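You operate a simulated robot arm through the tools that you are given. There is no shell and no other tool. Be economical: measure what you need, move in short steps, check, and stop when the job is done.

Carry out the task below with a simulated two-armed robot. There is one attempt and no reset: what you move stays moved.

Task
Take the mid card stack on the top of the cream work bench and put it away on the front ledge of the printer. Fetch the blue puck and set it on top of the pink dry pack. Put the green pass board on the front of the sign bench. Take the small orange roll and leave it on the orange wave print. Open the side table drawer, fetch the red felt pad from the inside of the side table drawer and set it on top of the new yellow ink tub and shut the drawer again. Push the white carton lid shut. The order is free.

The check looks at the end state, three seconds after you hand in, the way a careful person would. Anything else that was tipped, shoved, dropped, spilled or broken makes it a failure. Lids that push on must go on centred and level and be pressed home; caps that screw on are set level and turned clockwise until they are tight.

Robot
Two 7-joint arms with two-finger grippers on one trunk, on a base that drives. Base frame: it is fixed to the floor where the robot stands at the start and does not move with it; the origin is under the middle of the robot, x ahead of it, y to its left, z up; the surface under the hand at the start is at about z = 0.84. Lengths are in m, angles in degrees, forces in N, time in s.
The left shoulder is at the start at [0.036, 0.169, 1.155], the right one opposite. With the tool pointing down near the work surface each hand reaches from about 0.28 to 0.72 m from the robot's upright axis, wherever it stands, measured 20 degrees to its own side. Places, roughly: blue puck (5x5x3 cm) [0.4, 0.4, 0.9]; front ledge of the printer [-5.1, 1.8, 1.1]; front of the sign bench (192x22 cm) [-1.52, -2.38, 0.86]; green pass board [0.75, -1, 0.75]; mid card stack [0.5, -0.25, 0.75]; new yellow ink tub [0.5, -0.25, 1]; pink dry pack [0.5, 0.75, 1]; red felt pad (7x5x5 cm) [-2, 1.8, 0.8]; side table drawer [-2.1, 1.7, 0.8]; small orange roll (4x4x19 cm) [-0.7, -2.4, 0.9]; wave print (23x17x1 cm) [1, -0.9, 0.8]; white carton lid [-5.1, 5.9, 1.2]. Payload 2.45 kg a hand.
The TCP of each hand is the grasp point between the finger pads, 0.026 m short of the fingertips. In the tool frame z runs along the fingers and y along their closing line. Largest opening 0.096 m; the body of the gripper starts 0.069 m behind the TCP.
Orientation is that of the tool frame in the base frame, as a unit quaternion [x, y, z, w]. With the fingers straight down and closing along the base's y, the tool's x points along the base's -x, its y along +y and its z along -z.

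Tools
- The arms move only by the tool send_rows. It takes "left_motion", "right_motion" or both (then of equal length, played together; a hand with none holds still); each is text: rows parted by semicolons, each of 7 numbers parted by spaces: the shift along the tool's x, y, z in units of 25 mm (1.0 is 25 mm), then the turn, a rotation vector about the tool's x, y, z in units of 5 degrees (1.0 is 5 degrees), then the gripper command, from -1 (shut) to 1 (fully open), values between in proportion. In form: tx ty tz ax ay az jaw; .... A call has 1 to 20 rows; each row shifts and turns the commanded pose from where the row before left it, along the tool's axes as they then stand. A call with a number of a shift or a turn outside -1 to 1 is refused whole. Rows are played at 5 a second. More than 0.05 m and 8.6 degrees between two rows, or a gripper value outside its range, and nothing of the call is played. A pose out of reach is approached as far as the arm can. The call stops where the force on the tool passes 40 N (or 10 N more than at its start, if that is more) or the arm is blocked; 0.2 s more then pass. The fingers move at their own pace and stop on an object; they squeeze with about 40 N. The grip force told is the motor's: it shows also when the fingers shut on nothing. Time passes only in rows, and 0.2 s behind the last, so rows that do not move let the fingers close. It gives the time, the measured TCP pose, the force on the tool (base axes), the opening and the grip force at its end, in the units of the frame above (readings bear some noise), with the torque about the TCP (base axes, N m) and any sound that the robot's microphone picked up, and new pictures: "views" is both (left out), scene, wrist or none (wrist: the cameras of the hands that moved).
- Cameras (640 x 400 px; columns grow to the right, rows downward): "scene" is now at [0.0955, 0.0202, 1.6235]; the picture's right is [0.27, -0.96, 0.00], its down [-0.76, -0.22, -0.61] and it looks along [0.59, 0.16, -0.79] (base axes); focal length 270 px, centre (320, 200). "left" rides on the left gripper at [0.082, -0.003, -0.098] in its tool frame; the picture's right is [0.04, 1.00, 0.00], its down [-0.73, 0.03, -0.68] and it looks along [-0.68, 0.03, 0.73] (tool axes); focal length 256 px, centre (320, 200). "right" rides on the right gripper at [0.082, 0.003, -0.098] in its tool frame; the picture's right is [-0.04, 1.00, 0.00], its down [-0.73, -0.03, -0.68] and it looks along [-0.68, -0.03, 0.73] (tool axes); focal length 256 px, centre (320, 200). There is no depth. A picture from a camera that has moved, and an enlarged one, comes with that camera's place and axes in the base frame and with its lens. The place of the scene camera against the robot may be out by one fixed shift of up to 0.018 m in any direction.
- move_column(by): slides the trunk up (or, below 0, down) by that many m; the arms and the scene camera ride with it, the base frame stays. It gives what a move gives, with no picture.
- steer(legs): drives the robot by 1 to 6 legs, each [ahead, left, turn to the left] in m, m and degrees, along the robot's own axes; the way and the turn of a leg run together, so that a leg with both is an arc; at most 1.5 m and 180 degrees a leg. The arms and the cameras ride along, it lands a little off, and it stops where it bumps. It gives what a move gives, and a new picture of the scene camera.
- head_to(pan, tilt): turns the head with the scene camera to pan (to the left, within 120 degrees either way) and tilt (down, from -29 to 69), counted from straight ahead of the robot. It gives what a move gives, and a new picture of the scene camera.
- close_up(camera, box): a new picture of the part [left, top, right, bottom] of that camera's present view, enlarged. The clock stands still meanwhile.
- close_job(): hands the job in; it is judged then, once.

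Work in short steps. Places have to be worked out from the pictures, the camera data and where the tool is seen: move nearer, look again, correct. Check each grasp and each placing, and mend what went wrong. You have 196 turns and 260 pictures in all, those below and enlarged ones among them. Open the grippers and draw the arms clear of the work before you hand the job in, unless the task says otherwise.

The tools are called after ">>>" by a JSON object that holds its "name" and its "arguments". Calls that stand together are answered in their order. send_rows: Moves the arms, as the interface text tells. Its arguments: {"type":"object","properties":{"left_motion":{"type":"string"},"right_motion":{"type":"string"},"views":{"type":"string","enum":["both","scene","wrist","none"]}},"required":[]} The other tools are called the same way: move_column (by) slides the trunk up or down; steer (legs) drives the base; head_to (pan, tilt) turns the head that bears the scene camera; close_up (camera, box) takes an enlarged picture of a part of a camera's view; close_job () hands the job in.

At the start:

```text
time: 0.0
left_tcp_pos: [0.3906, 0.4079, 1.118]
left_orientation: [-0.001, 1.0, -0.002, 0.0]
left_contact_force: [0.2, 0.5, -0.2]
left_torque: [-0.01, -0.01, 0.02]
left_grip_width: 0.0961
left_grasp_force: 0.0
right_tcp_pos: [0.4529, -0.0153, 1.1857]
right_orientation: [0.001, 1.0, -0.002, 0.0]
right_contact_force: [0.1, 0.6, 0.6]
right_torque: [-0.03, 0.01, -0.03]
right_grip_width: 0.0959
right_grasp_force: 0.2
trunk travel left (down, up): [-0.325, 0.242]
robot x, y, heading: [-0.0018, -0.0012, 0.1]
head pan, tilt: [15.6, 52.2]
```

scene: 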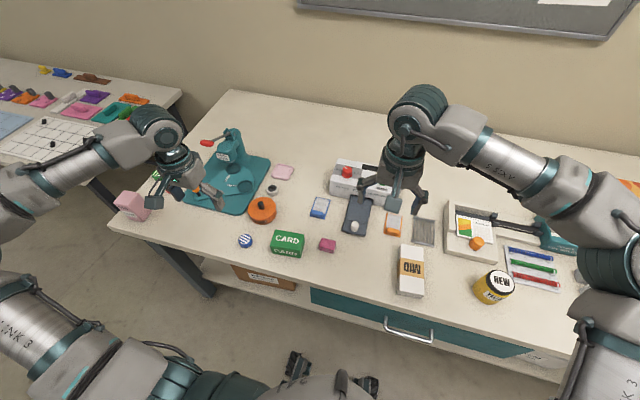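
right: 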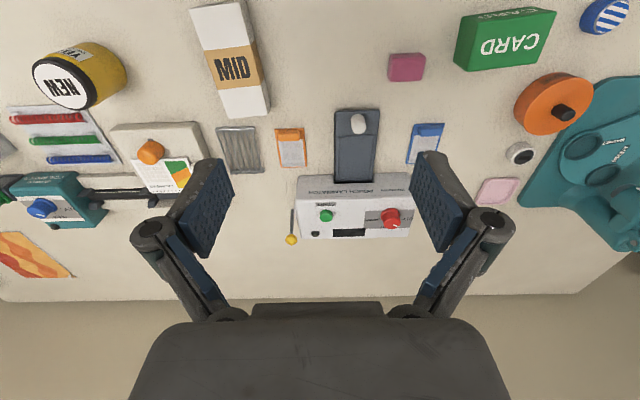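
left: 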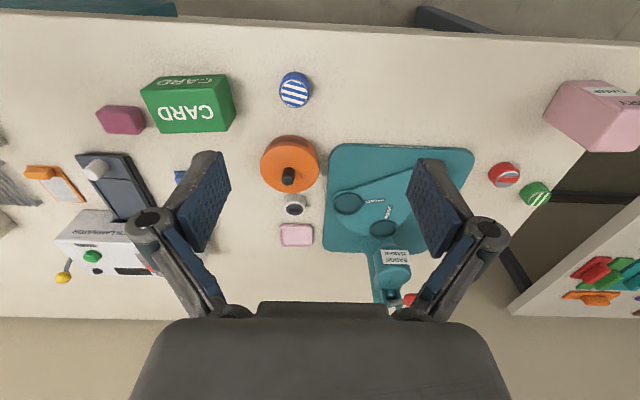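

The blue puck is seen at about (0.437, 0.377) and the pink pack at about (0.43, 0.75). I lower the left hand to above the puck and look again.

>>> {"name": "send_rows", "arguments": {"left_motion": "-0.266 -0.177 0.96 0 0 0 1;-0.266 -0.177 0.96 0 0 0 1;-0.266 -0.177 0.96 0 0 0 1;-0.266 -0.177 0.96 0 0 0 1;-0.266 -0.177 0.96 0 0 0 1;-0.266 -0.177 0.96 0 0 0 1;-0.266 -0.177 0.96 0 0 0 1", "views": "wrist"}}

>>> {"name": "close_up", "arguments": {"camera": "scene", "box": [80, 140, 340, 300]}}

```text
time: 1.6
left_tcp_pos: [0.4359, 0.3714, 0.9519]
left_orientation: [-0.001, 1.0, 0.001, 0.001]
left_contact_force: [0.6, -1.0, -0.2]
left_torque: [-0.02, 0.03, 0.0]
left_grip_width: 0.0959
left_grasp_force: 0.1
right_tcp_pos: [0.4502, -0.0208, 1.1872]
right_orientation: [0.001, 1.0, 0.0, 0.001]
right_contact_force: [-0.9, -0.2, 0.0]
right_torque: [0.02, 0.01, 0.01]
right_grip_width: 0.096
right_grasp_force: 0.0
trunk travel left (down, up): [-0.325, 0.242]
robot x, y, heading: [0.0014, 0.0027, -0.2]
head pan, tilt: [15.6, 52.2]
camera left: at [0.3544, 0.3686, 1.0509], right [-0.04, 1.0, 0.0], down [0.73, 0.03, 0.68], along [0.68, 0.03, -0.73], focal length 256 px, centre (320, 200)
```

left: 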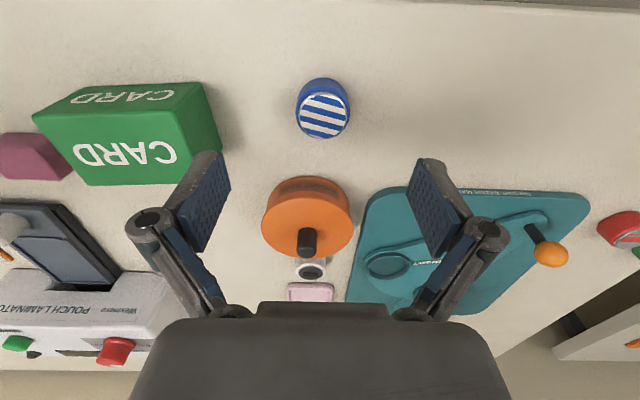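

```text
2.46 times, centred on (210, 220) of scene
camera zoom: at [0.0973, 0.0126, 1.6235], right [0.27, -0.96, 0.0], down [-0.76, -0.21, -0.61], along [0.59, 0.16, -0.79], focal length 663 px, centre (591, 151)
```

zoom: 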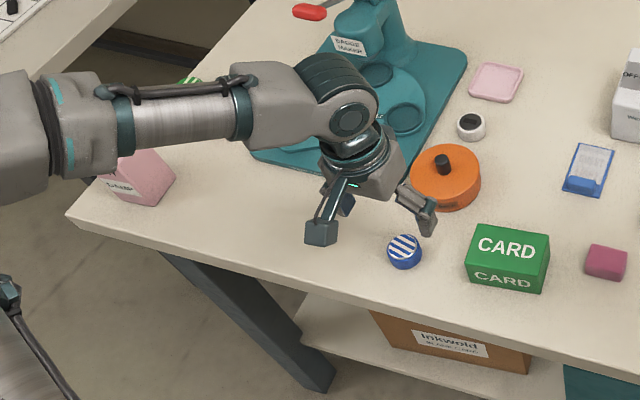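

The puck is almost below the left hand, at about (0.438, 0.375). I narrow the jaw, lower to about z 0.858 and grip.

>>> {"name": "send_rows", "arguments": {"left_motion": "-0.08 0.16 0.4 0 0 0 0.6;0 0 0.8 0 0 0 0.6;0 0 0.9 0 0 0 0.6;0 0 0.9 0 0 0 0.6;0 0 0.75 0 0 0 0.6;0 0 0 0 0 0 -1;0 0 0 0 0 0 -1;0 0 0 0 0 0 -1", "views": "wrist"}}

```text
time: 3.2
left_tcp_pos: [0.4374, 0.3741, 0.8656]
left_orientation: [0.0, 1.0, 0.0, 0.008]
left_contact_force: [-9.1, -2.3, 19.8]
left_torque: [-0.01, 0.36, 0.05]
left_grip_width: 0.0403
left_grasp_force: 40.0
right_tcp_pos: [0.4462, -0.0242, 1.19]
right_orientation: [0.001, 1.0, 0.002, 0.002]
right_contact_force: [0.0, 0.1, 0.0]
right_torque: [0.04, -0.01, 0.01]
right_grip_width: 0.096
right_grasp_force: 0.0
trunk travel left (down, up): [-0.325, 0.242]
robot x, y, heading: [0.0013, 0.0004, -0.3]
head pan, tilt: [15.6, 52.2]
stopped in row 8 (left hand): the force on the tool passed its limit at 46 N (the readings are from after the stop); the commanded pose is now the measured one
camera left: at [0.3556, 0.3704, 0.9628], right [-0.04, 1.0, 0.0], down [0.72, 0.03, 0.69], along [0.69, 0.03, -0.72], focal length 256 px, centre (320, 200)
```

left: 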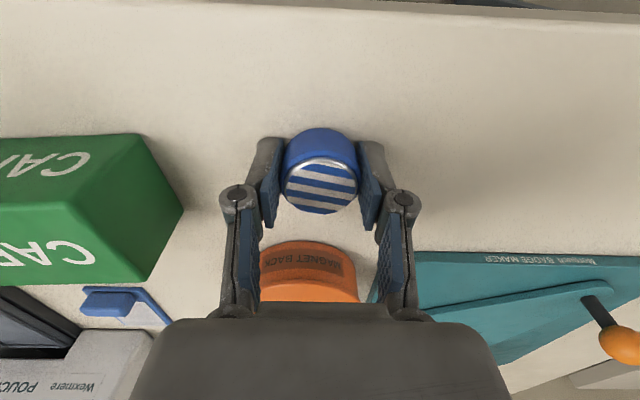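

Fingertips met the table (z≈0.84), and the puck is held at 40 mm width. I lift.

>>> {"name": "send_rows", "arguments": {"left_motion": "0 0 -0.5 0 0 0 -1;0 0 -1 0 0 0 -1;0 0 -1 0 0 0 -1;0 0 -1 0 0 0 -1;0 0 -1 0 0 0 -1;0 0 -1 0 0 0 -1;0 0 -1 0 0 0 -1;0 0 -1 0 0 0 -1;0 0 -1 0 0 0 -1", "views": "wrist"}}

>>> {"name": "head_to", "arguments": {"pan": 75, "tilt": 30}}

```text
time: 5.2
left_tcp_pos: [0.4375, 0.3736, 1.0775]
left_orientation: [-0.001, 1.0, 0.001, 0.006]
left_contact_force: [-0.4, 0.3, -0.2]
left_torque: [0.01, 0.0, 0.02]
left_grip_width: 0.0401
left_grasp_force: 40.1
right_tcp_pos: [0.4482, -0.0219, 1.189]
right_orientation: [0.001, 1.0, 0.001, 0.001]
right_contact_force: [-0.6, 0.0, -0.2]
right_torque: [-0.01, 0.0, 0.01]
right_grip_width: 0.0959
right_grasp_force: 0.1
trunk travel left (down, up): [-0.325, 0.242]
robot x, y, heading: [-0.0, 0.0015, 0.1]
head pan, tilt: [15.6, 52.2]
camera left: at [0.3545, 0.371, 1.1743], right [-0.04, 1.0, 0.0], down [0.73, 0.03, 0.69], along [0.69, 0.03, -0.73], focal length 256 px, centre (320, 200)
```

left: 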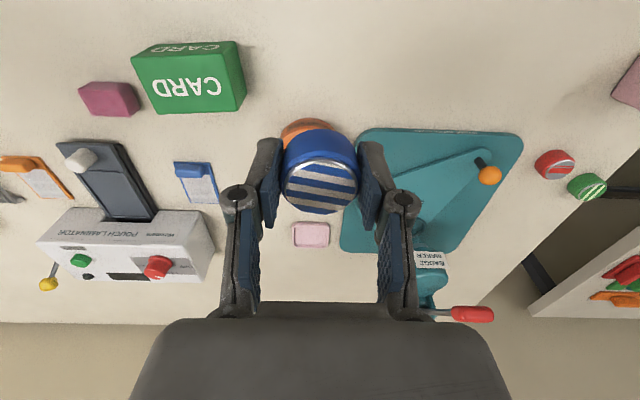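

```text
time: 6.5
left_tcp_pos: [0.438, 0.3745, 1.0766]
left_orientation: [0.0, 1.0, 0.0, 0.005]
left_contact_force: [-0.5, -0.3, -0.6]
left_torque: [0.0, -0.02, -0.02]
left_grip_width: 0.0401
left_grasp_force: 39.7
right_tcp_pos: [0.447, -0.0227, 1.1884]
right_orientation: [0.0, 1.0, 0.001, 0.002]
right_contact_force: [0.1, -0.1, 0.2]
right_torque: [-0.03, 0.0, 0.01]
right_grip_width: 0.0961
right_grasp_force: 0.0
trunk travel left (down, up): [-0.325, 0.242]
robot x, y, heading: [-0.0052, -0.0005, -0.2]
head pan, tilt: [75.0, 30.0]
camera scene: at [0.0474, 0.0808, 1.6561], right [0.97, -0.26, 0.0], down [-0.13, -0.48, -0.86], along [0.22, 0.84, -0.5], focal length 270 px, centre (320, 200)
```

scene: 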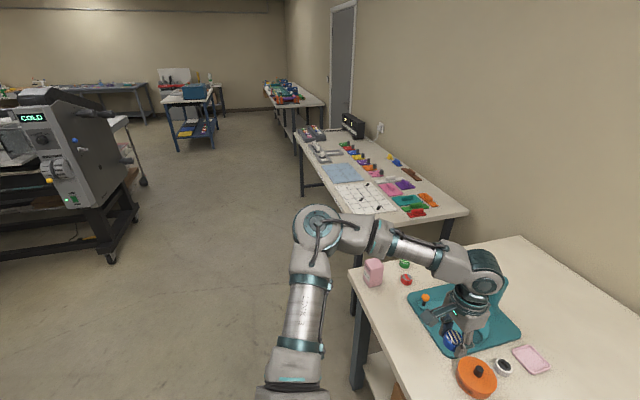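

Left side is free floor. I drive 0.33 m to the left, aiming the head at the pink pack afterward.

>>> {"name": "steer", "arguments": {"legs": [[0, 0.35, 0]]}}

>>> {"name": "head_to", "arguments": {"pan": 35, "tilt": 50}}

>>> {"name": "close_up", "arguments": {"camera": "left", "box": [320, 0, 640, 200]}}

```text
time: 8.8
left_tcp_pos: [0.4389, 0.6956, 1.082]
left_orientation: [0.002, 1.0, 0.009, 0.007]
left_contact_force: [0.2, -0.1, -1.0]
left_torque: [0.05, -0.01, -0.01]
left_grip_width: 0.0401
left_grasp_force: 40.5
right_tcp_pos: [0.4483, 0.2969, 1.1885]
right_orientation: [0.003, 1.0, 0.01, 0.002]
right_contact_force: [-0.6, 0.1, -0.1]
right_torque: [0.0, 0.02, 0.02]
right_grip_width: 0.0959
right_grasp_force: 0.1
trunk travel left (down, up): [-0.325, 0.242]
robot x, y, heading: [-0.001, 0.343, -0.3]
head pan, tilt: [75.0, 30.0]
camera scene: at [0.0484, 0.3916, 1.6577], right [0.96, -0.26, -0.01], down [-0.14, -0.47, -0.87], along [0.23, 0.84, -0.48], focal length 270 px, centre (320, 200)
```

scene: 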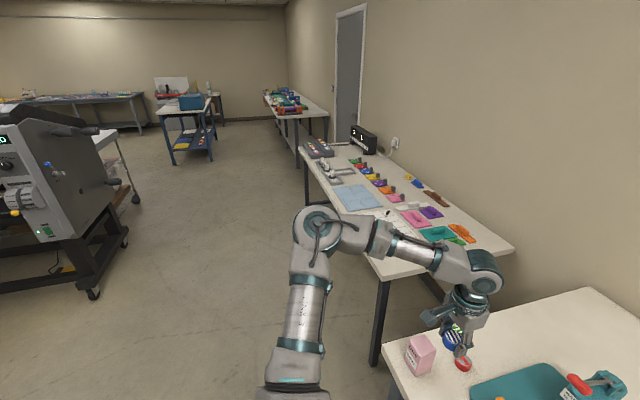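

```text
time: 9.8
left_tcp_pos: [0.4373, 0.7182, 1.077]
left_orientation: [0.003, 1.0, 0.0, 0.006]
left_contact_force: [-0.8, -0.5, -1.3]
left_torque: [0.02, -0.03, -0.01]
left_grip_width: 0.0402
left_grasp_force: 40.2
right_tcp_pos: [0.4445, 0.3236, 1.1897]
right_orientation: [0.003, 1.0, 0.001, 0.002]
right_contact_force: [0.0, 0.2, -0.2]
right_torque: [0.03, -0.01, 0.0]
right_grip_width: 0.0959
right_grasp_force: 0.1
trunk travel left (down, up): [-0.325, 0.242]
robot x, y, heading: [-0.0031, 0.3448, -0.5]
head pan, tilt: [35.0, 50.0]
camera scene: at [0.0879, 0.3727, 1.6269], right [0.57, -0.82, -0.01], down [-0.63, -0.43, -0.64], along [0.53, 0.37, -0.77], focal length 270 px, centre (320, 200)
```

scene: 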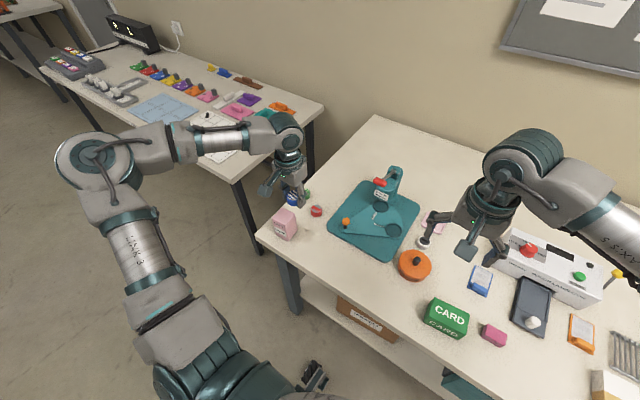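

```text
2.00 times, centred on (480, 100) of left
camera zoom: at [0.3549, 0.7149, 1.1745], right [-0.03, 1.0, 0.0], down [0.72, 0.03, 0.69], along [0.69, 0.02, -0.72], focal length 512 px, centre (0, 400)
```

zoom: 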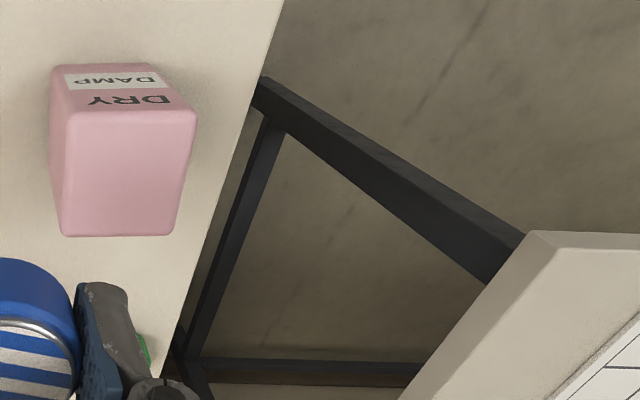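

The pack's top is at about z 0.926, centred near (0.446, 0.774). I move above it and look before lowering.

>>> {"name": "send_rows", "arguments": {"left_motion": "-0.12 0.75 0 0 0 0 -1;-0.12 0.75 0.5 0 0 0 -1;-0.12 0.72 0.9 0 0 0 -1;0 0 0.9 0 0 0 -1;0 0 0.9 0 0 0 -1;0 0 0.9 0 0 0 -1;0 0 0 0 0 0 -1", "views": "both"}}

>>> {"name": "close_up", "arguments": {"camera": "scene", "box": [220, 140, 380, 260]}}

```text
time: 11.4
left_tcp_pos: [0.4469, 0.7561, 0.9808]
left_orientation: [0.003, 1.0, 0.005, 0.008]
left_contact_force: [0.0, -0.6, -0.5]
left_torque: [-0.07, 0.03, -0.03]
left_grip_width: 0.0401
left_grasp_force: 40.5
right_tcp_pos: [0.4444, 0.3018, 1.19]
right_orientation: [0.004, 1.0, 0.007, 0.005]
right_contact_force: [0.4, 0.1, -0.5]
right_torque: [-0.03, 0.01, 0.03]
right_grip_width: 0.0961
right_grasp_force: 0.2
trunk travel left (down, up): [-0.325, 0.242]
robot x, y, heading: [0.0022, 0.3393, -0.2]
head pan, tilt: [35.0, 50.0]
camera scene: at [0.0877, 0.3571, 1.6271], right [0.57, -0.82, -0.01], down [-0.63, -0.43, -0.65], along [0.53, 0.37, -0.76], focal length 270 px, centre (320, 200)
camera left: at [0.365, 0.7523, 1.0782], right [-0.03, 1.0, 0.01], down [0.72, 0.02, 0.69], along [0.69, 0.03, -0.72], focal length 256 px, centre (320, 200)
```

scene: 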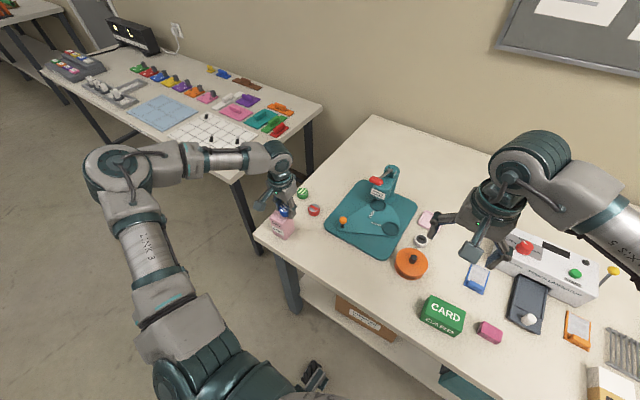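
left: 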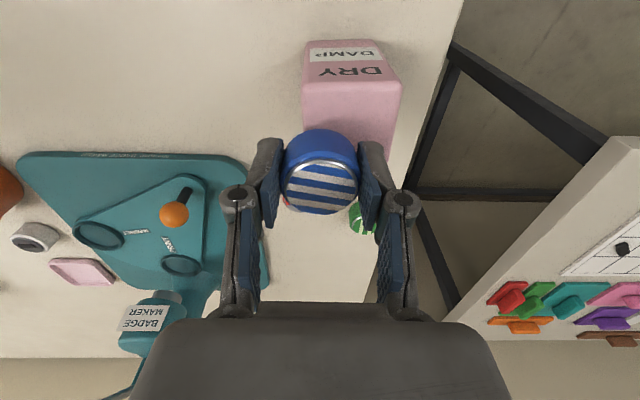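

```text
3.33 times, centred on (300, 200) of scene
camera zoom: at [0.0877, 0.3571, 1.6271], right [0.57, -0.82, -0.01], down [-0.63, -0.43, -0.65], along [0.53, 0.37, -0.76], focal length 898 px, centre (387, 200)
```

zoom: 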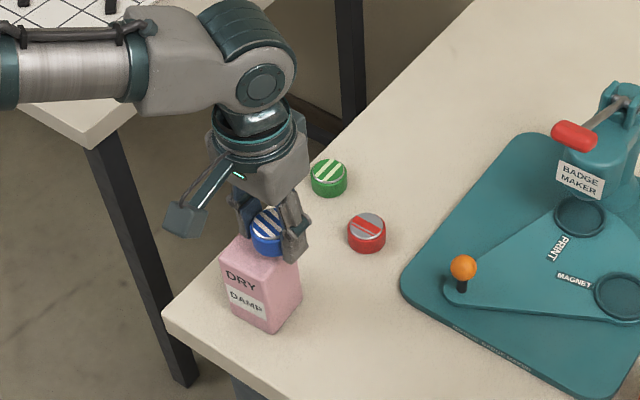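

Pack centre confirmed about (0.447, 0.774); the hand is 18 mm short in y. I shift, let it settle and read again.

>>> {"name": "send_rows", "arguments": {"left_motion": "0 0.7 0 0 0 0 -1;0 0 0 0 0 0 -1;0 0 0 0 0 0 -1;0 0 0 0 0 0 -1", "views": "wrist"}}

```text
time: 12.4
left_tcp_pos: [0.4475, 0.7793, 0.9801]
left_orientation: [0.003, 1.0, 0.004, 0.008]
left_contact_force: [0.4, -1.0, 0.2]
left_torque: [-0.01, 0.01, 0.02]
left_grip_width: 0.0402
left_grasp_force: 39.7
right_tcp_pos: [0.4459, 0.3078, 1.1911]
right_orientation: [0.004, 1.0, 0.005, 0.003]
right_contact_force: [-0.1, -0.4, 0.4]
right_torque: [0.08, 0.05, 0.0]
right_grip_width: 0.0959
right_grasp_force: 0.0
trunk travel left (down, up): [-0.325, 0.242]
robot x, y, heading: [-0.0011, 0.3426, -0.5]
head pan, tilt: [35.0, 50.0]
camera left: at [0.3653, 0.7757, 1.077], right [-0.03, 1.0, 0.01], down [0.72, 0.02, 0.69], along [0.69, 0.03, -0.72], focal length 256 px, centre (320, 200)
```

left: 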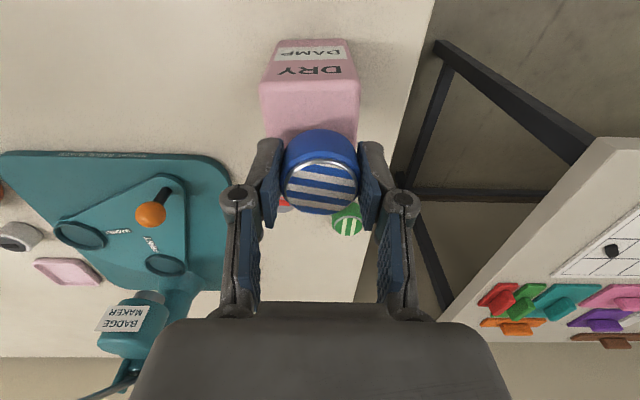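

5 mm correction, then lower to contact height in small steps and open.

>>> {"name": "send_rows", "arguments": {"left_motion": "0 -0.22 0.4 0 0 0 -1;0 0 0.3 0 0 0 -1;0 0 0.2 0 0 0 -1;0 0 0.15 0 0 0 -1;0 0 0.05 0 0 0 -1;0 0 0 0 0 0 -1", "views": "both"}}

>>> {"name": "close_up", "arguments": {"camera": "scene", "box": [240, 160, 340, 240]}}

```text
time: 13.0
left_tcp_pos: [0.4502, 0.7752, 0.9693]
left_orientation: [0.003, 1.0, 0.009, 0.014]
left_contact_force: [0.2, -1.5, 0.0]
left_torque: [0.05, 0.05, 0.02]
left_grip_width: 0.0398
left_grasp_force: 40.0
right_tcp_pos: [0.4438, 0.3073, 1.1907]
right_orientation: [0.003, 1.0, 0.006, 0.003]
right_contact_force: [0.1, -0.8, -0.1]
right_torque: [0.04, 0.04, 0.01]
right_grip_width: 0.0961
right_grasp_force: 0.0
trunk travel left (down, up): [-0.325, 0.242]
robot x, y, heading: [0.002, 0.3499, -0.3]
head pan, tilt: [35.0, 50.0]
stopped in row 2 (left hand): the force on the tool passed its limit at 50 N (the readings are from after the stop); the commanded pose is now the measured one
camera scene: at [0.088, 0.3765, 1.6264], right [0.57, -0.82, 0.0], down [-0.63, -0.44, -0.64], along [0.53, 0.37, -0.77], focal length 270 px, centre (320, 200)
camera left: at [0.3675, 0.7714, 1.0654], right [-0.03, 1.0, 0.02], down [0.71, 0.01, 0.7], along [0.7, 0.03, -0.71], focal length 256 px, centre (320, 200)
```

scene: 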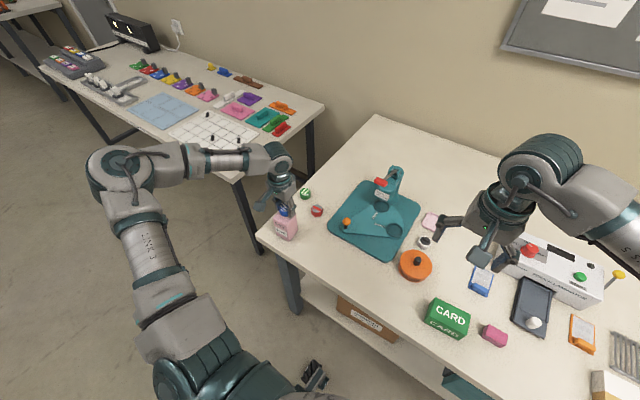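
left: 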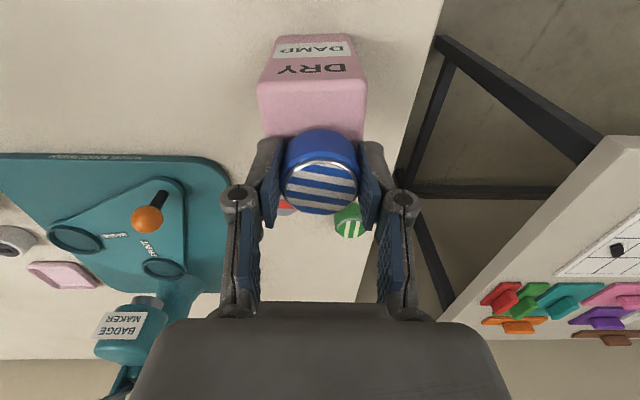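

```text
5.00 times, centred on (290, 200) of scene
camera zoom: at [0.088, 0.3765, 1.6264], right [0.57, -0.82, 0.0], down [-0.63, -0.44, -0.64], along [0.53, 0.37, -0.77], focal length 1347 px, centre (470, 200)
```

zoom: 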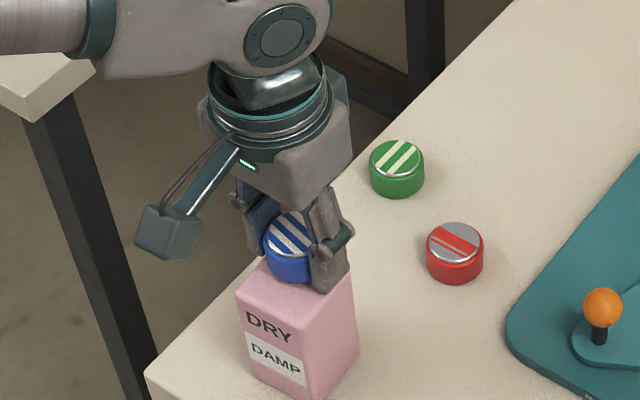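

Contact came at TCP z≈0.969, so the pack top is ~0.943 and its centre x≈0.44. I lift a little, shift 9 mm toward me, and lower gently again.

>>> {"name": "send_rows", "arguments": {"left_motion": "0.2 -0.1 -0.3 0 0 0 -1;0.16 -0.05 0 0 0 0 -1;0 0 0 0 0 0 -1;0 0 0.1 0 0 0 -1;0 0 0.08 0 0 0 -1;0 0 0.06 0 0 0 -1;0 0 0 0 0 0 -1", "views": "wrist"}}

```text
time: 14.6
left_tcp_pos: [0.4419, 0.7831, 0.9681]
left_orientation: [0.003, 1.0, 0.003, 0.015]
left_contact_force: [0.1, 0.7, -0.4]
left_torque: [-0.02, 0.0, 0.02]
left_grip_width: 0.0399
left_grasp_force: 39.3
right_tcp_pos: [0.4438, 0.3221, 1.1916]
right_orientation: [0.002, 1.0, 0.001, 0.005]
right_contact_force: [-0.3, -0.3, 0.4]
right_torque: [-0.01, -0.03, -0.03]
right_grip_width: 0.0962
right_grasp_force: 0.0
trunk travel left (down, up): [-0.325, 0.242]
robot x, y, heading: [0.0062, 0.3458, -0.2]
head pan, tilt: [35.0, 50.0]
camera left: at [0.3575, 0.78, 1.0637], right [-0.04, 1.0, 0.01], down [0.71, 0.02, 0.7], along [0.7, 0.03, -0.71], focal length 256 px, centre (320, 200)
```

left: 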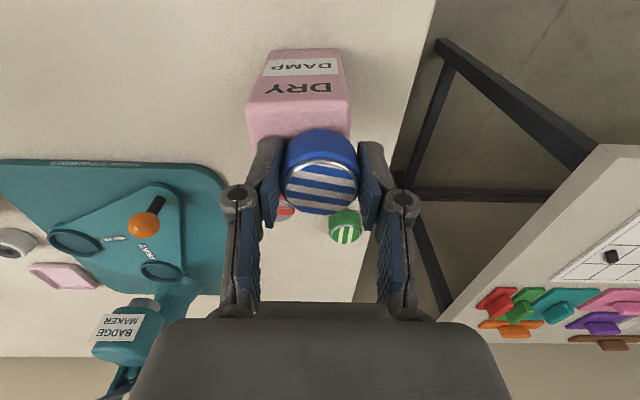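

Slight sway left the hand 12 mm too far in y; I correct and lower until it touches.

>>> {"name": "send_rows", "arguments": {"left_motion": "0.1 -0.48 0 0 0 0 -1;0 0 0 0 0 0 -1;0 0 0 0 0 0 -1;0 0 0 0 0 0 -1", "views": "wrist"}}

```text
time: 15.6
left_tcp_pos: [0.4393, 0.7676, 0.9688]
left_orientation: [0.003, 1.0, 0.005, 0.015]
left_contact_force: [0.1, 0.1, -0.3]
left_torque: [-0.02, 0.0, 0.0]
left_grip_width: 0.0402
left_grasp_force: 40.4
right_tcp_pos: [0.4419, 0.3161, 1.1913]
right_orientation: [0.004, 1.0, 0.003, 0.005]
right_contact_force: [-0.8, 0.5, -0.4]
right_torque: [-0.01, 0.0, -0.01]
right_grip_width: 0.0961
right_grasp_force: 0.0
trunk travel left (down, up): [-0.325, 0.242]
robot x, y, heading: [0.0019, 0.3479, -0.3]
head pan, tilt: [35.0, 50.0]
camera left: at [0.3557, 0.7644, 1.0647], right [-0.04, 1.0, 0.01], down [0.71, 0.02, 0.7], along [0.7, 0.03, -0.71], focal length 256 px, centre (320, 200)
```

left: 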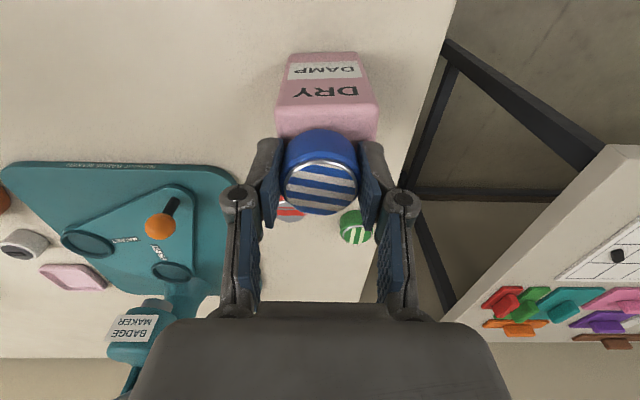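

Centred now. Lower 4 mm in tiny steps.

>>> {"name": "send_rows", "arguments": {"left_motion": "0 0.05 0.06 0 0 0 -1;0 0 0.05 0 0 0 -1;0 0 0.05 0 0 0 -1;0 0 0 0 0 0 -1", "views": "wrist"}}

```text
time: 16.6
left_tcp_pos: [0.4394, 0.768, 0.9663]
left_orientation: [0.003, 1.0, 0.007, 0.016]
left_contact_force: [2.0, 5.7, 15.9]
left_torque: [0.27, 0.14, -0.07]
left_grip_width: 0.0401
left_grasp_force: 39.7
right_tcp_pos: [0.4429, 0.3144, 1.1913]
right_orientation: [0.003, 1.0, 0.004, 0.004]
right_contact_force: [0.5, 0.4, 0.8]
right_torque: [-0.01, -0.02, -0.02]
right_grip_width: 0.0961
right_grasp_force: 0.1
trunk travel left (down, up): [-0.325, 0.242]
robot x, y, heading: [0.0017, 0.3481, -0.0]
head pan, tilt: [35.0, 50.0]
camera left: at [0.3554, 0.7637, 1.0617], right [-0.04, 1.0, 0.01], down [0.71, 0.02, 0.7], along [0.7, 0.03, -0.71], focal length 256 px, centre (320, 200)
```

left: 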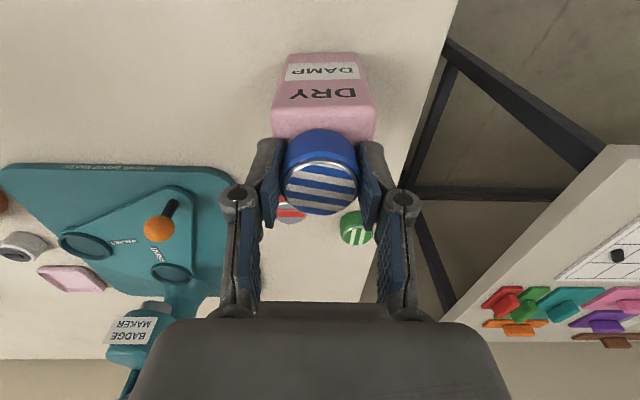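

It rests with 16 N. I open slowly and rise.

>>> {"name": "send_rows", "arguments": {"left_motion": "0 0 -0.04 0 0 0 -0.1;0 0 0 0 0 0 0.3;0 0 0 0 0 0 0.6;0 0 -0.6 0 0 0 0.6;0 0 -1 0 0 0 0.6;0 0 -1 0 0 0 0.6;0 0 -1 0 0 0 0.6;0 0 -1 0 0 0 0.6", "views": "both"}}

>>> {"name": "close_up", "arguments": {"camera": "scene", "box": [240, 160, 340, 240]}}

```text
time: 18.4
left_tcp_pos: [0.4349, 0.7655, 1.0846]
left_orientation: [0.003, 1.0, 0.005, 0.015]
left_contact_force: [-0.9, -0.2, 0.4]
left_torque: [-0.02, -0.01, 0.0]
left_grip_width: 0.0769
left_grasp_force: 0.1
right_tcp_pos: [0.4431, 0.3179, 1.1915]
right_orientation: [0.003, 1.0, 0.003, 0.006]
right_contact_force: [0.6, 0.7, -0.1]
right_torque: [-0.02, 0.0, -0.01]
right_grip_width: 0.0961
right_grasp_force: 0.1
trunk travel left (down, up): [-0.325, 0.242]
robot x, y, heading: [0.0069, 0.3447, -0.3]
head pan, tilt: [35.0, 50.0]
camera scene: at [0.0875, 0.3822, 1.6267], right [0.57, -0.82, 0.0], down [-0.63, -0.44, -0.64], along [0.53, 0.36, -0.77], focal length 270 px, centre (320, 200)
camera left: at [0.3506, 0.7624, 1.1793], right [-0.04, 1.0, 0.01], down [0.71, 0.02, 0.7], along [0.7, 0.03, -0.71], focal length 256 px, centre (320, 200)
```

scene: 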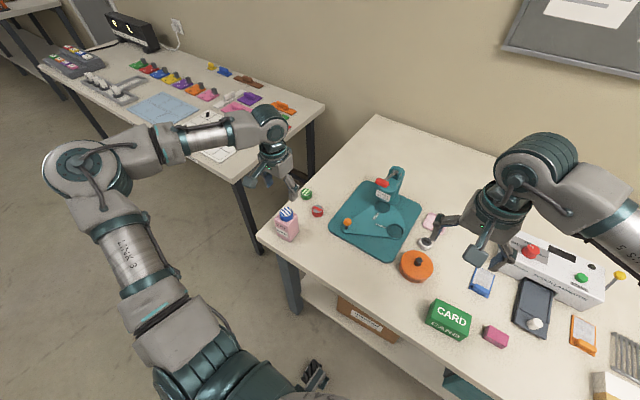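
left: 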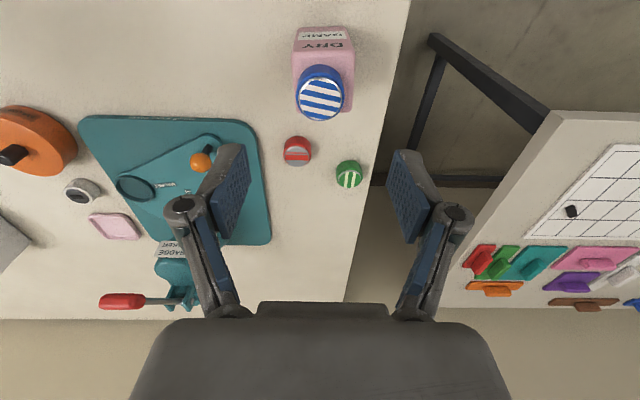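

```text
5.00 times, centred on (290, 200) of scene
camera zoom: at [0.0875, 0.3822, 1.6267], right [0.57, -0.82, 0.0], down [-0.63, -0.44, -0.64], along [0.53, 0.36, -0.77], focal length 1347 px, centre (470, 200)
```

zoom: 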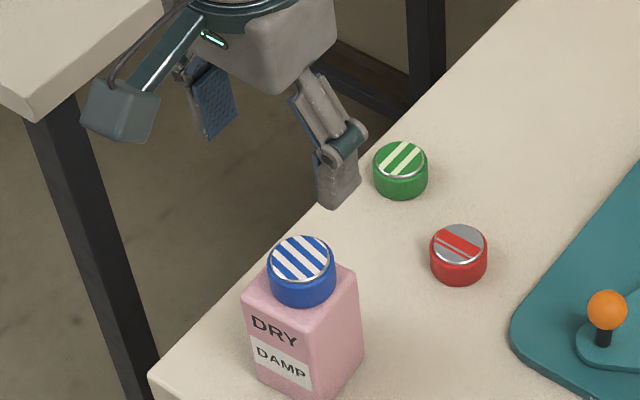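

Puck sits well on the pack. I raise the left hand, then look to the right for the pass board, the wave print and the sign bench.

>>> {"name": "send_rows", "arguments": {"left_motion": "0.8 -0.6 -0.9 0 0 0 0;0.8 -0.6 -0.9 0 0 0 0;0.8 -0.6 -0.9 0 0 0 0;0.8 -0.6 -0.9 0 0 0 0;0.8 -0.6 -0.9 0 0 0 0;0 -0.6 -0.9 0 0 0 0", "right_motion": "0.6 0 0 0 0 0 0;0.6 0 0 0 0 0 0;0.6 0 0 0 0 0 0;0.6 0 0 0 0 0 0;0 0 0 0 0 0 0;0 0 0 0 0 0 0", "views": "none"}}

>>> {"name": "head_to", "arguments": {"pan": -40, "tilt": 35}}

>>> {"name": "head_to", "arguments": {"pan": -110, "tilt": 20}}

>>> {"name": "head_to", "arguments": {"pan": 110, "tilt": 20}}

```text
time: 19.8
left_tcp_pos: [0.3317, 0.6763, 1.2121]
left_orientation: [0.002, 1.0, 0.005, 0.014]
left_contact_force: [0.5, -0.8, 0.1]
left_torque: [-0.01, -0.02, -0.03]
left_grip_width: 0.0479
left_grasp_force: 0.0
right_tcp_pos: [0.3842, 0.3165, 1.1906]
right_orientation: [0.002, 1.0, 0.003, 0.005]
right_contact_force: [-1.0, 0.3, -0.7]
right_torque: [-0.01, 0.01, 0.0]
right_grip_width: 0.0483
right_grasp_force: 0.1
trunk travel left (down, up): [-0.325, 0.242]
robot x, y, heading: [0.0008, 0.3475, -0.4]
head pan, tilt: [35.0, 50.0]
```

```text
time: 21.3
left_tcp_pos: [0.3308, 0.6766, 1.2119]
left_orientation: [0.003, 1.0, 0.005, 0.015]
left_contact_force: [0.8, 0.0, 0.2]
left_torque: [0.03, -0.02, -0.03]
left_grip_width: 0.0479
left_grasp_force: 0.1
right_tcp_pos: [0.3839, 0.3172, 1.1914]
right_orientation: [0.002, 1.0, 0.002, 0.005]
right_contact_force: [-0.3, -0.1, -0.5]
right_torque: [0.0, 0.03, 0.03]
right_grip_width: 0.0481
right_grasp_force: 0.0
trunk travel left (down, up): [-0.325, 0.242]
robot x, y, heading: [0.0015, 0.3482, -0.3]
head pan, tilt: [-40.0, 35.0]
camera scene: at [0.0913, 0.2813, 1.6485], right [-0.65, -0.76, 0.0], down [-0.44, 0.37, -0.82], along [0.62, -0.53, -0.57], focal length 270 px, centre (320, 200)
```

scene: 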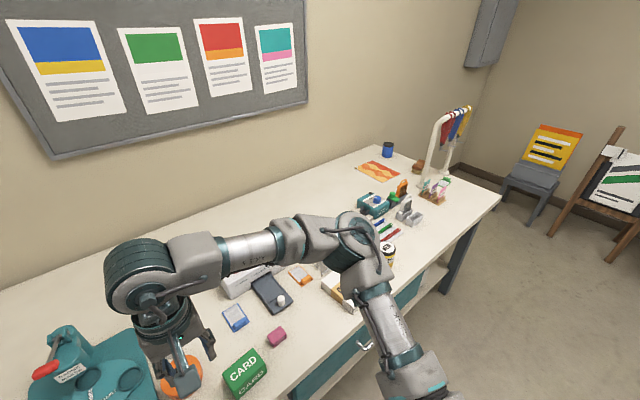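

```text
time: 22.7
left_tcp_pos: [0.3315, 0.6767, 1.2126]
left_orientation: [0.003, 1.0, 0.005, 0.015]
left_contact_force: [0.2, -0.3, 0.6]
left_torque: [0.01, 0.02, 0.03]
left_grip_width: 0.0479
left_grasp_force: 0.0
right_tcp_pos: [0.3834, 0.3166, 1.1916]
right_orientation: [0.002, 1.0, 0.003, 0.005]
right_contact_force: [0.1, 0.5, 0.8]
right_torque: [0.01, -0.02, 0.0]
right_grip_width: 0.0483
right_grasp_force: 0.0
trunk travel left (down, up): [-0.325, 0.242]
robot x, y, heading: [-0.0011, 0.3445, -0.3]
head pan, tilt: [-110.0, 20.0]
camera scene: at [-0.0081, 0.2508, 1.6727], right [-0.94, 0.35, 0.0], down [0.12, 0.32, -0.94], along [-0.33, -0.88, -0.34], focal length 270 px, centre (320, 200)
```

scene: 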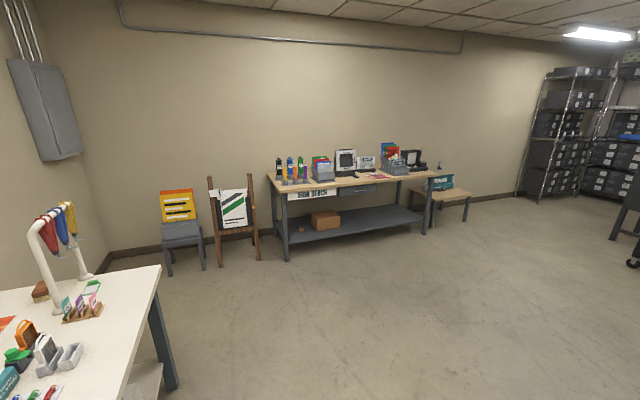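

```text
time: 25.9
left_tcp_pos: [0.3312, 0.6778, 1.2111]
left_orientation: [0.002, 1.0, 0.005, 0.014]
left_contact_force: [0.3, -0.2, -0.4]
left_torque: [0.03, 0.01, 0.0]
left_grip_width: 0.0482
left_grasp_force: 0.1
right_tcp_pos: [0.3823, 0.3173, 1.1918]
right_orientation: [0.002, 1.0, 0.003, 0.005]
right_contact_force: [-0.1, -0.8, 0.1]
right_torque: [0.0, -0.01, 0.01]
right_grip_width: 0.0479
right_grasp_force: 0.1
trunk travel left (down, up): [-0.325, 0.242]
robot x, y, heading: [-0.0013, 0.3427, -0.5]
head pan, tilt: [110.0, 20.0]
camera scene: at [-0.0073, 0.426, 1.6725], right [0.94, 0.34, 0.0], down [0.11, -0.32, -0.94], along [-0.32, 0.88, -0.34], focal length 270 px, centre (320, 200)
```

scene: 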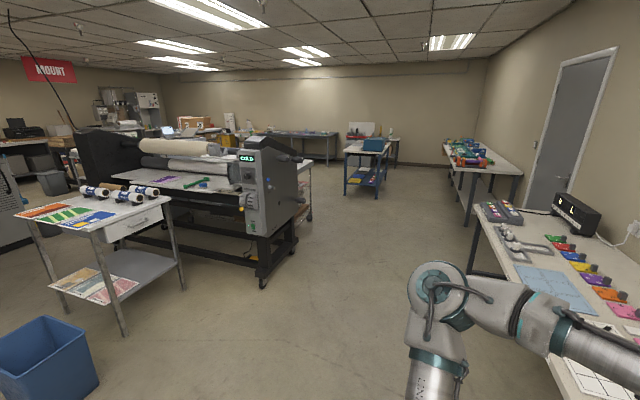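

Next I drive along the bench to the right to see the pass boards and wave print.

>>> {"name": "steer", "arguments": {"legs": [[-0.1, 0, 0], [0, -1.15, 0]]}}

>>> {"name": "head_to", "arguments": {"pan": -10, "tilt": 42}}

```text
time: 32.4
left_tcp_pos: [0.2226, -0.4449, 1.2091]
left_orientation: [0.009, 1.0, 0.001, 0.015]
left_contact_force: [0.0, 0.5, -1.1]
left_torque: [-0.05, 0.03, 0.03]
left_grip_width: 0.0481
left_grasp_force: 0.1
right_tcp_pos: [0.2707, -0.8056, 1.1917]
right_orientation: [0.009, 1.0, -0.001, 0.004]
right_contact_force: [0.1, 0.9, 0.3]
right_torque: [-0.04, 0.02, -0.01]
right_grip_width: 0.0481
right_grasp_force: 0.0
trunk travel left (down, up): [-0.325, 0.242]
robot x, y, heading: [-0.1124, -0.7761, -1.0]
head pan, tilt: [110.0, 20.0]
camera scene: at [-0.1194, -0.6903, 1.6719], right [0.95, 0.32, -0.01], down [0.11, -0.33, -0.94], along [-0.31, 0.89, -0.35], focal length 270 px, centre (320, 200)
```

scene: 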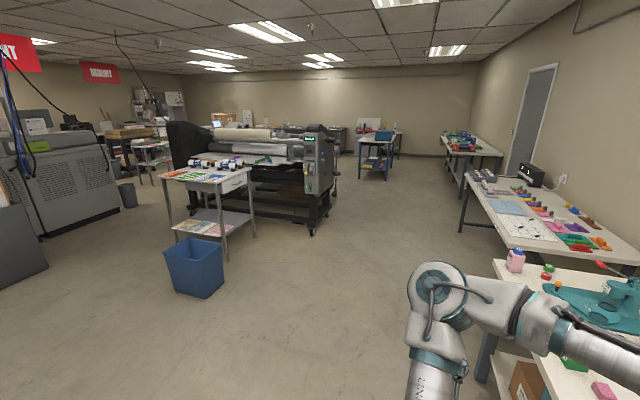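

```text
time: 34.4
left_tcp_pos: [0.2188, -0.4503, 1.2119]
left_orientation: [0.008, 1.0, 0.004, 0.016]
left_contact_force: [-0.2, -0.4, 0.2]
left_torque: [-0.01, 0.03, 0.02]
left_grip_width: 0.0481
left_grasp_force: 0.0
right_tcp_pos: [0.2668, -0.811, 1.1929]
right_orientation: [0.009, 1.0, 0.003, 0.006]
right_contact_force: [0.6, -0.1, 0.7]
right_torque: [-0.01, -0.02, -0.01]
right_grip_width: 0.0482
right_grasp_force: 0.1
trunk travel left (down, up): [-0.325, 0.242]
robot x, y, heading: [-0.1115, -0.7783, -1.3]
head pan, tilt: [-10.0, 42.0]
camera scene: at [-0.0073, -0.7983, 1.638], right [-0.19, -0.98, 0.01], down [-0.66, 0.12, -0.74], along [0.73, -0.15, -0.67], focal length 270 px, centre (320, 200)
```

scene: 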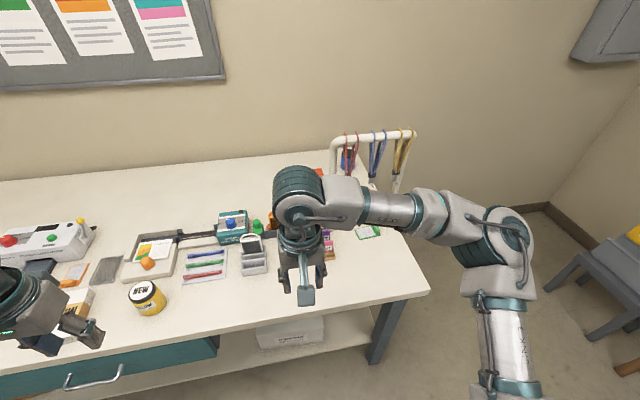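

The right arm hides the area; I look through its wrist camera.

>>> {"name": "close_up", "arguments": {"camera": "right", "box": [0, 0, 640, 400]}}

>>> {"name": "close_up", "arguments": {"camera": "scene", "box": [200, 120, 440, 270]}}

```text
1.00 times, centred on (320, 200) of right (not enlarged: the box is as wide or as high as the picture)
camera zoom: at [0.1845, -0.8063, 1.29], right [0.06, 1.0, 0.0], down [0.72, -0.05, 0.69], along [0.69, -0.04, -0.73], focal length 256 px, centre (320, 200)
```

zoom: 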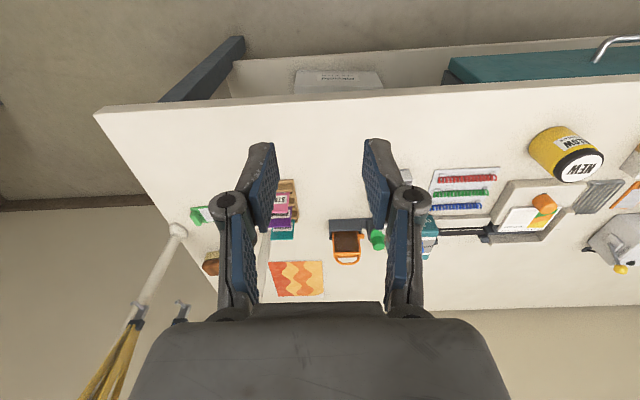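

```text
2.67 times, centred on (320, 195) of scene
camera zoom: at [-0.0073, -0.7983, 1.638], right [-0.19, -0.98, 0.01], down [-0.66, 0.12, -0.74], along [0.73, -0.15, -0.67], focal length 719 px, centre (320, 213)
```

zoom: 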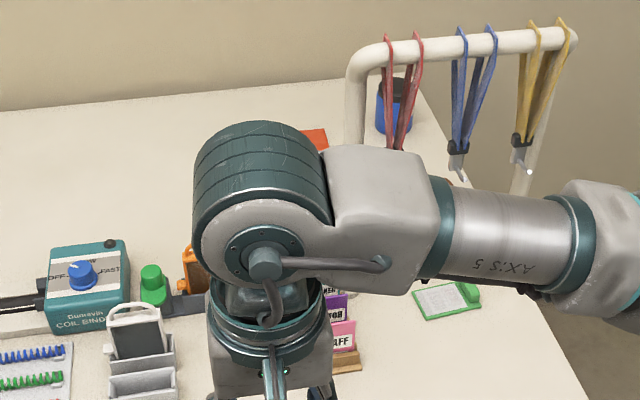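

The green pass board lies near (0.635, −1.125). I drive a bit right and ahead, then bring the right hand over it.

>>> {"name": "steer", "arguments": {"legs": [[0, -0.22, 1], [0.1, 0, 0]]}}

>>> {"name": "send_rows", "arguments": {"right_motion": "-1 -0.5 0 0 0 0 1;-1 -0.5 0 0 0 0 1;-1 -0.5 0.5 0 0 0 1;-1 -0.5 0.5 0 0 0 1;-1 0 0.5 0 0 0 1;-0.5 0 0.5 0 0 0 1", "views": "wrist"}}

```text
time: 36.8
left_tcp_pos: [0.3105, -0.6578, 1.2097]
left_orientation: [0.0, 1.0, 0.001, 0.017]
left_contact_force: [0.2, 1.1, 0.5]
left_torque: [0.01, 0.01, 0.02]
left_grip_width: 0.0478
left_grasp_force: 0.1
right_tcp_pos: [0.3625, -1.0171, 1.1931]
right_orientation: [0.001, 1.0, -0.001, 0.006]
right_contact_force: [0.5, 1.2, 0.4]
right_torque: [-0.05, -0.02, 0.01]
right_grip_width: 0.0482
right_grasp_force: 0.0
trunk travel left (down, up): [-0.325, 0.242]
robot x, y, heading: [-0.0162, -0.9962, -0.0]
head pan, tilt: [-10.0, 42.0]
camera scene: at [0.0863, -1.0093, 1.6382], right [-0.18, -0.98, 0.01], down [-0.66, 0.11, -0.74], along [0.73, -0.14, -0.67], focal length 270 px, centre (320, 200)
```

scene: 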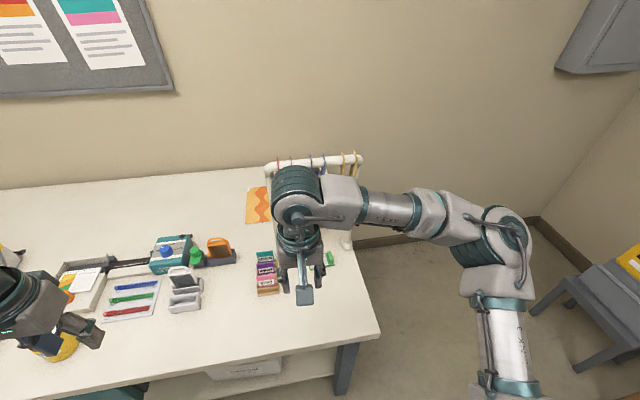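

```text
time: 38.2
left_tcp_pos: [0.3094, -0.6707, 1.2151]
left_orientation: [0.001, 1.0, 0.006, 0.016]
left_contact_force: [-0.1, -0.4, 0.4]
left_torque: [-0.02, -0.03, 0.01]
left_grip_width: 0.0482
left_grasp_force: 0.0
right_tcp_pos: [0.5019, -1.0816, 1.1431]
right_orientation: [0.002, 1.0, 0.005, 0.006]
right_contact_force: [0.2, -0.4, 0.7]
right_torque: [-0.01, 0.0, 0.02]
right_grip_width: 0.0959
right_grasp_force: 0.0
trunk travel left (down, up): [-0.325, 0.242]
robot x, y, heading: [-0.0174, -0.998, -0.2]
head pan, tilt: [-10.0, 42.0]
camera right: at [0.419, -1.0784, 1.2399], right [0.04, 1.0, 0.01], down [0.73, -0.04, 0.69], along [0.69, -0.02, -0.73], focal length 256 px, centre (320, 200)
```

right: 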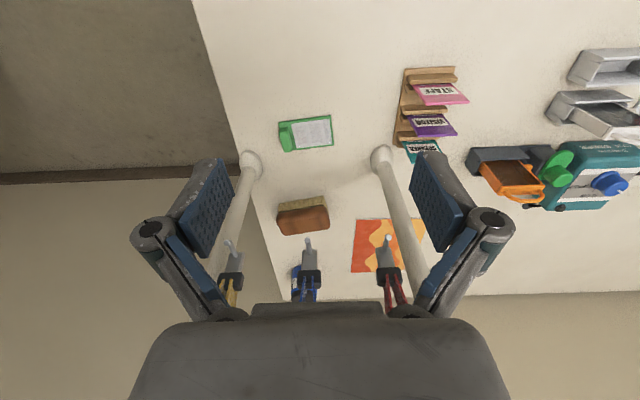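

The board lies right before a lanyard rack (legs at x≈0.68, lanyards hanging to z≈1.03), so clearance matters. I take a close look at the board.

>>> {"name": "close_up", "arguments": {"camera": "right", "box": [220, 80, 400, 192]}}

>>> {"name": "close_up", "arguments": {"camera": "scene", "box": [240, 140, 380, 310]}}

```text
3.56 times, centred on (310, 136) of right
camera zoom: at [0.419, -1.0784, 1.2399], right [0.04, 1.0, 0.01], down [0.73, -0.04, 0.69], along [0.69, -0.02, -0.73], focal length 910 px, centre (356, 428)
```

zoom: 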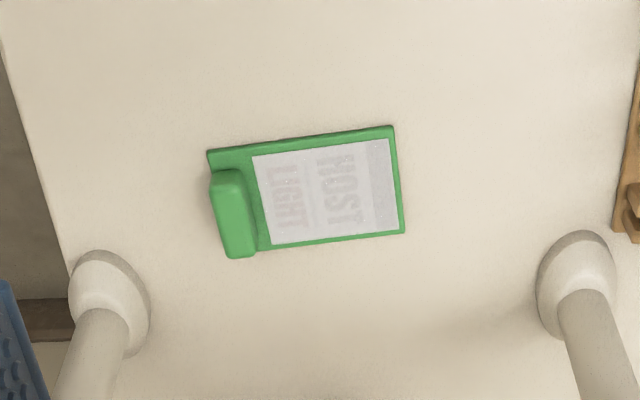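

```text
2.35 times, centred on (310, 225) of scene
camera zoom: at [0.0906, -1.0274, 1.6377], right [-0.18, -0.98, 0.0], down [-0.66, 0.12, -0.74], along [0.73, -0.13, -0.67], focal length 634 px, centre (344, 141)
```

zoom: 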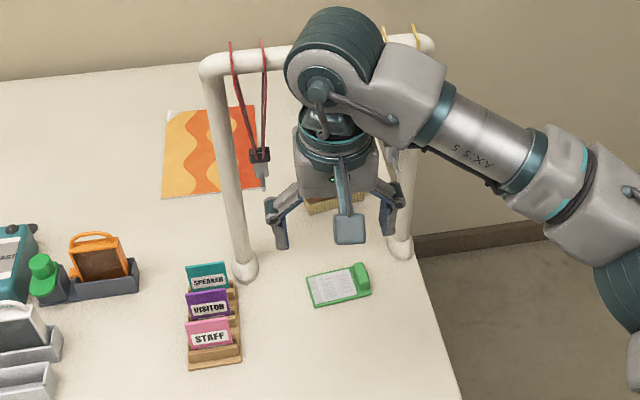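

The board's green clip is a ridge at about (0.641, −1.142) running roughly along x. I'll pinch it across y with the tool pitched 45° forward, so the wrist stays clear of the lanyards; first pitch the hand here.

>>> {"name": "send_rows", "arguments": {"right_motion": "0 0 0 0 0 -1 0.3;0 0 0 0 -1 0 0.3;0 0 0 0 -1 0 0.3;0 0 0 0 -1 0 0.3;0 0 0 0 -1 0 0.3;0 0 0 0 -1 0 0.3;0 0 0 0 -1 0 0.3;0 0 0 0 -1 0 0.3;0 0 0 0 -1 0 0.3;0 0 0 0 -1 0 0.3;0 0 0 0 0 0 0.3", "views": "both"}}

```text
time: 40.6
left_tcp_pos: [0.3088, -0.6663, 1.2134]
left_orientation: [0.001, 1.0, 0.004, 0.016]
left_contact_force: [0.4, -1.0, 0.3]
left_torque: [0.01, -0.01, 0.01]
left_grip_width: 0.0479
left_grasp_force: 0.1
right_tcp_pos: [0.5009, -1.0749, 1.1451]
right_orientation: [-0.037, 0.92, 0.019, 0.389]
right_contact_force: [0.0, -0.3, 0.2]
right_torque: [-0.01, 0.06, -0.01]
right_grip_width: 0.0622
right_grasp_force: 0.1
trunk travel left (down, up): [-0.325, 0.242]
robot x, y, heading: [-0.015, -0.9963, -0.3]
head pan, tilt: [-10.0, 42.0]
camera scene: at [0.089, -1.0206, 1.6379], right [-0.18, -0.98, 0.0], down [-0.66, 0.12, -0.74], along [0.73, -0.13, -0.67], focal length 270 px, centre (320, 200)
camera right: at [0.3729, -1.083, 1.1553], right [-0.06, 1.0, 0.03], down [0.03, -0.03, 1.0], along [1.0, 0.06, -0.03], focal length 256 px, centre (320, 200)
```

scene: 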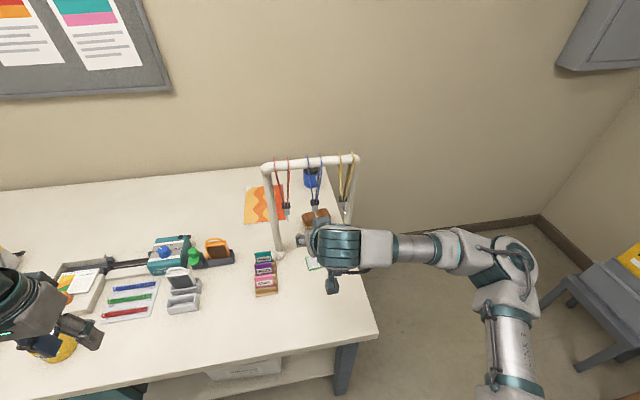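
right: 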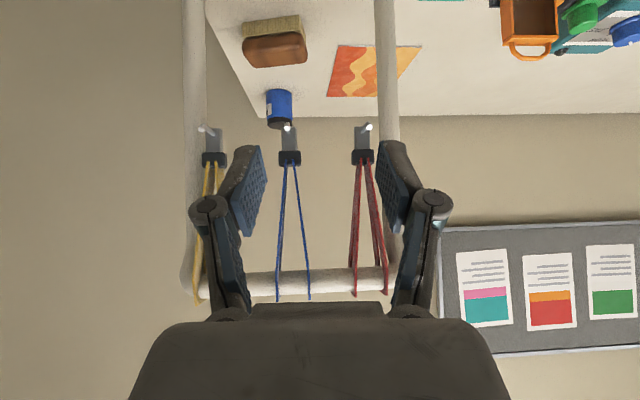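

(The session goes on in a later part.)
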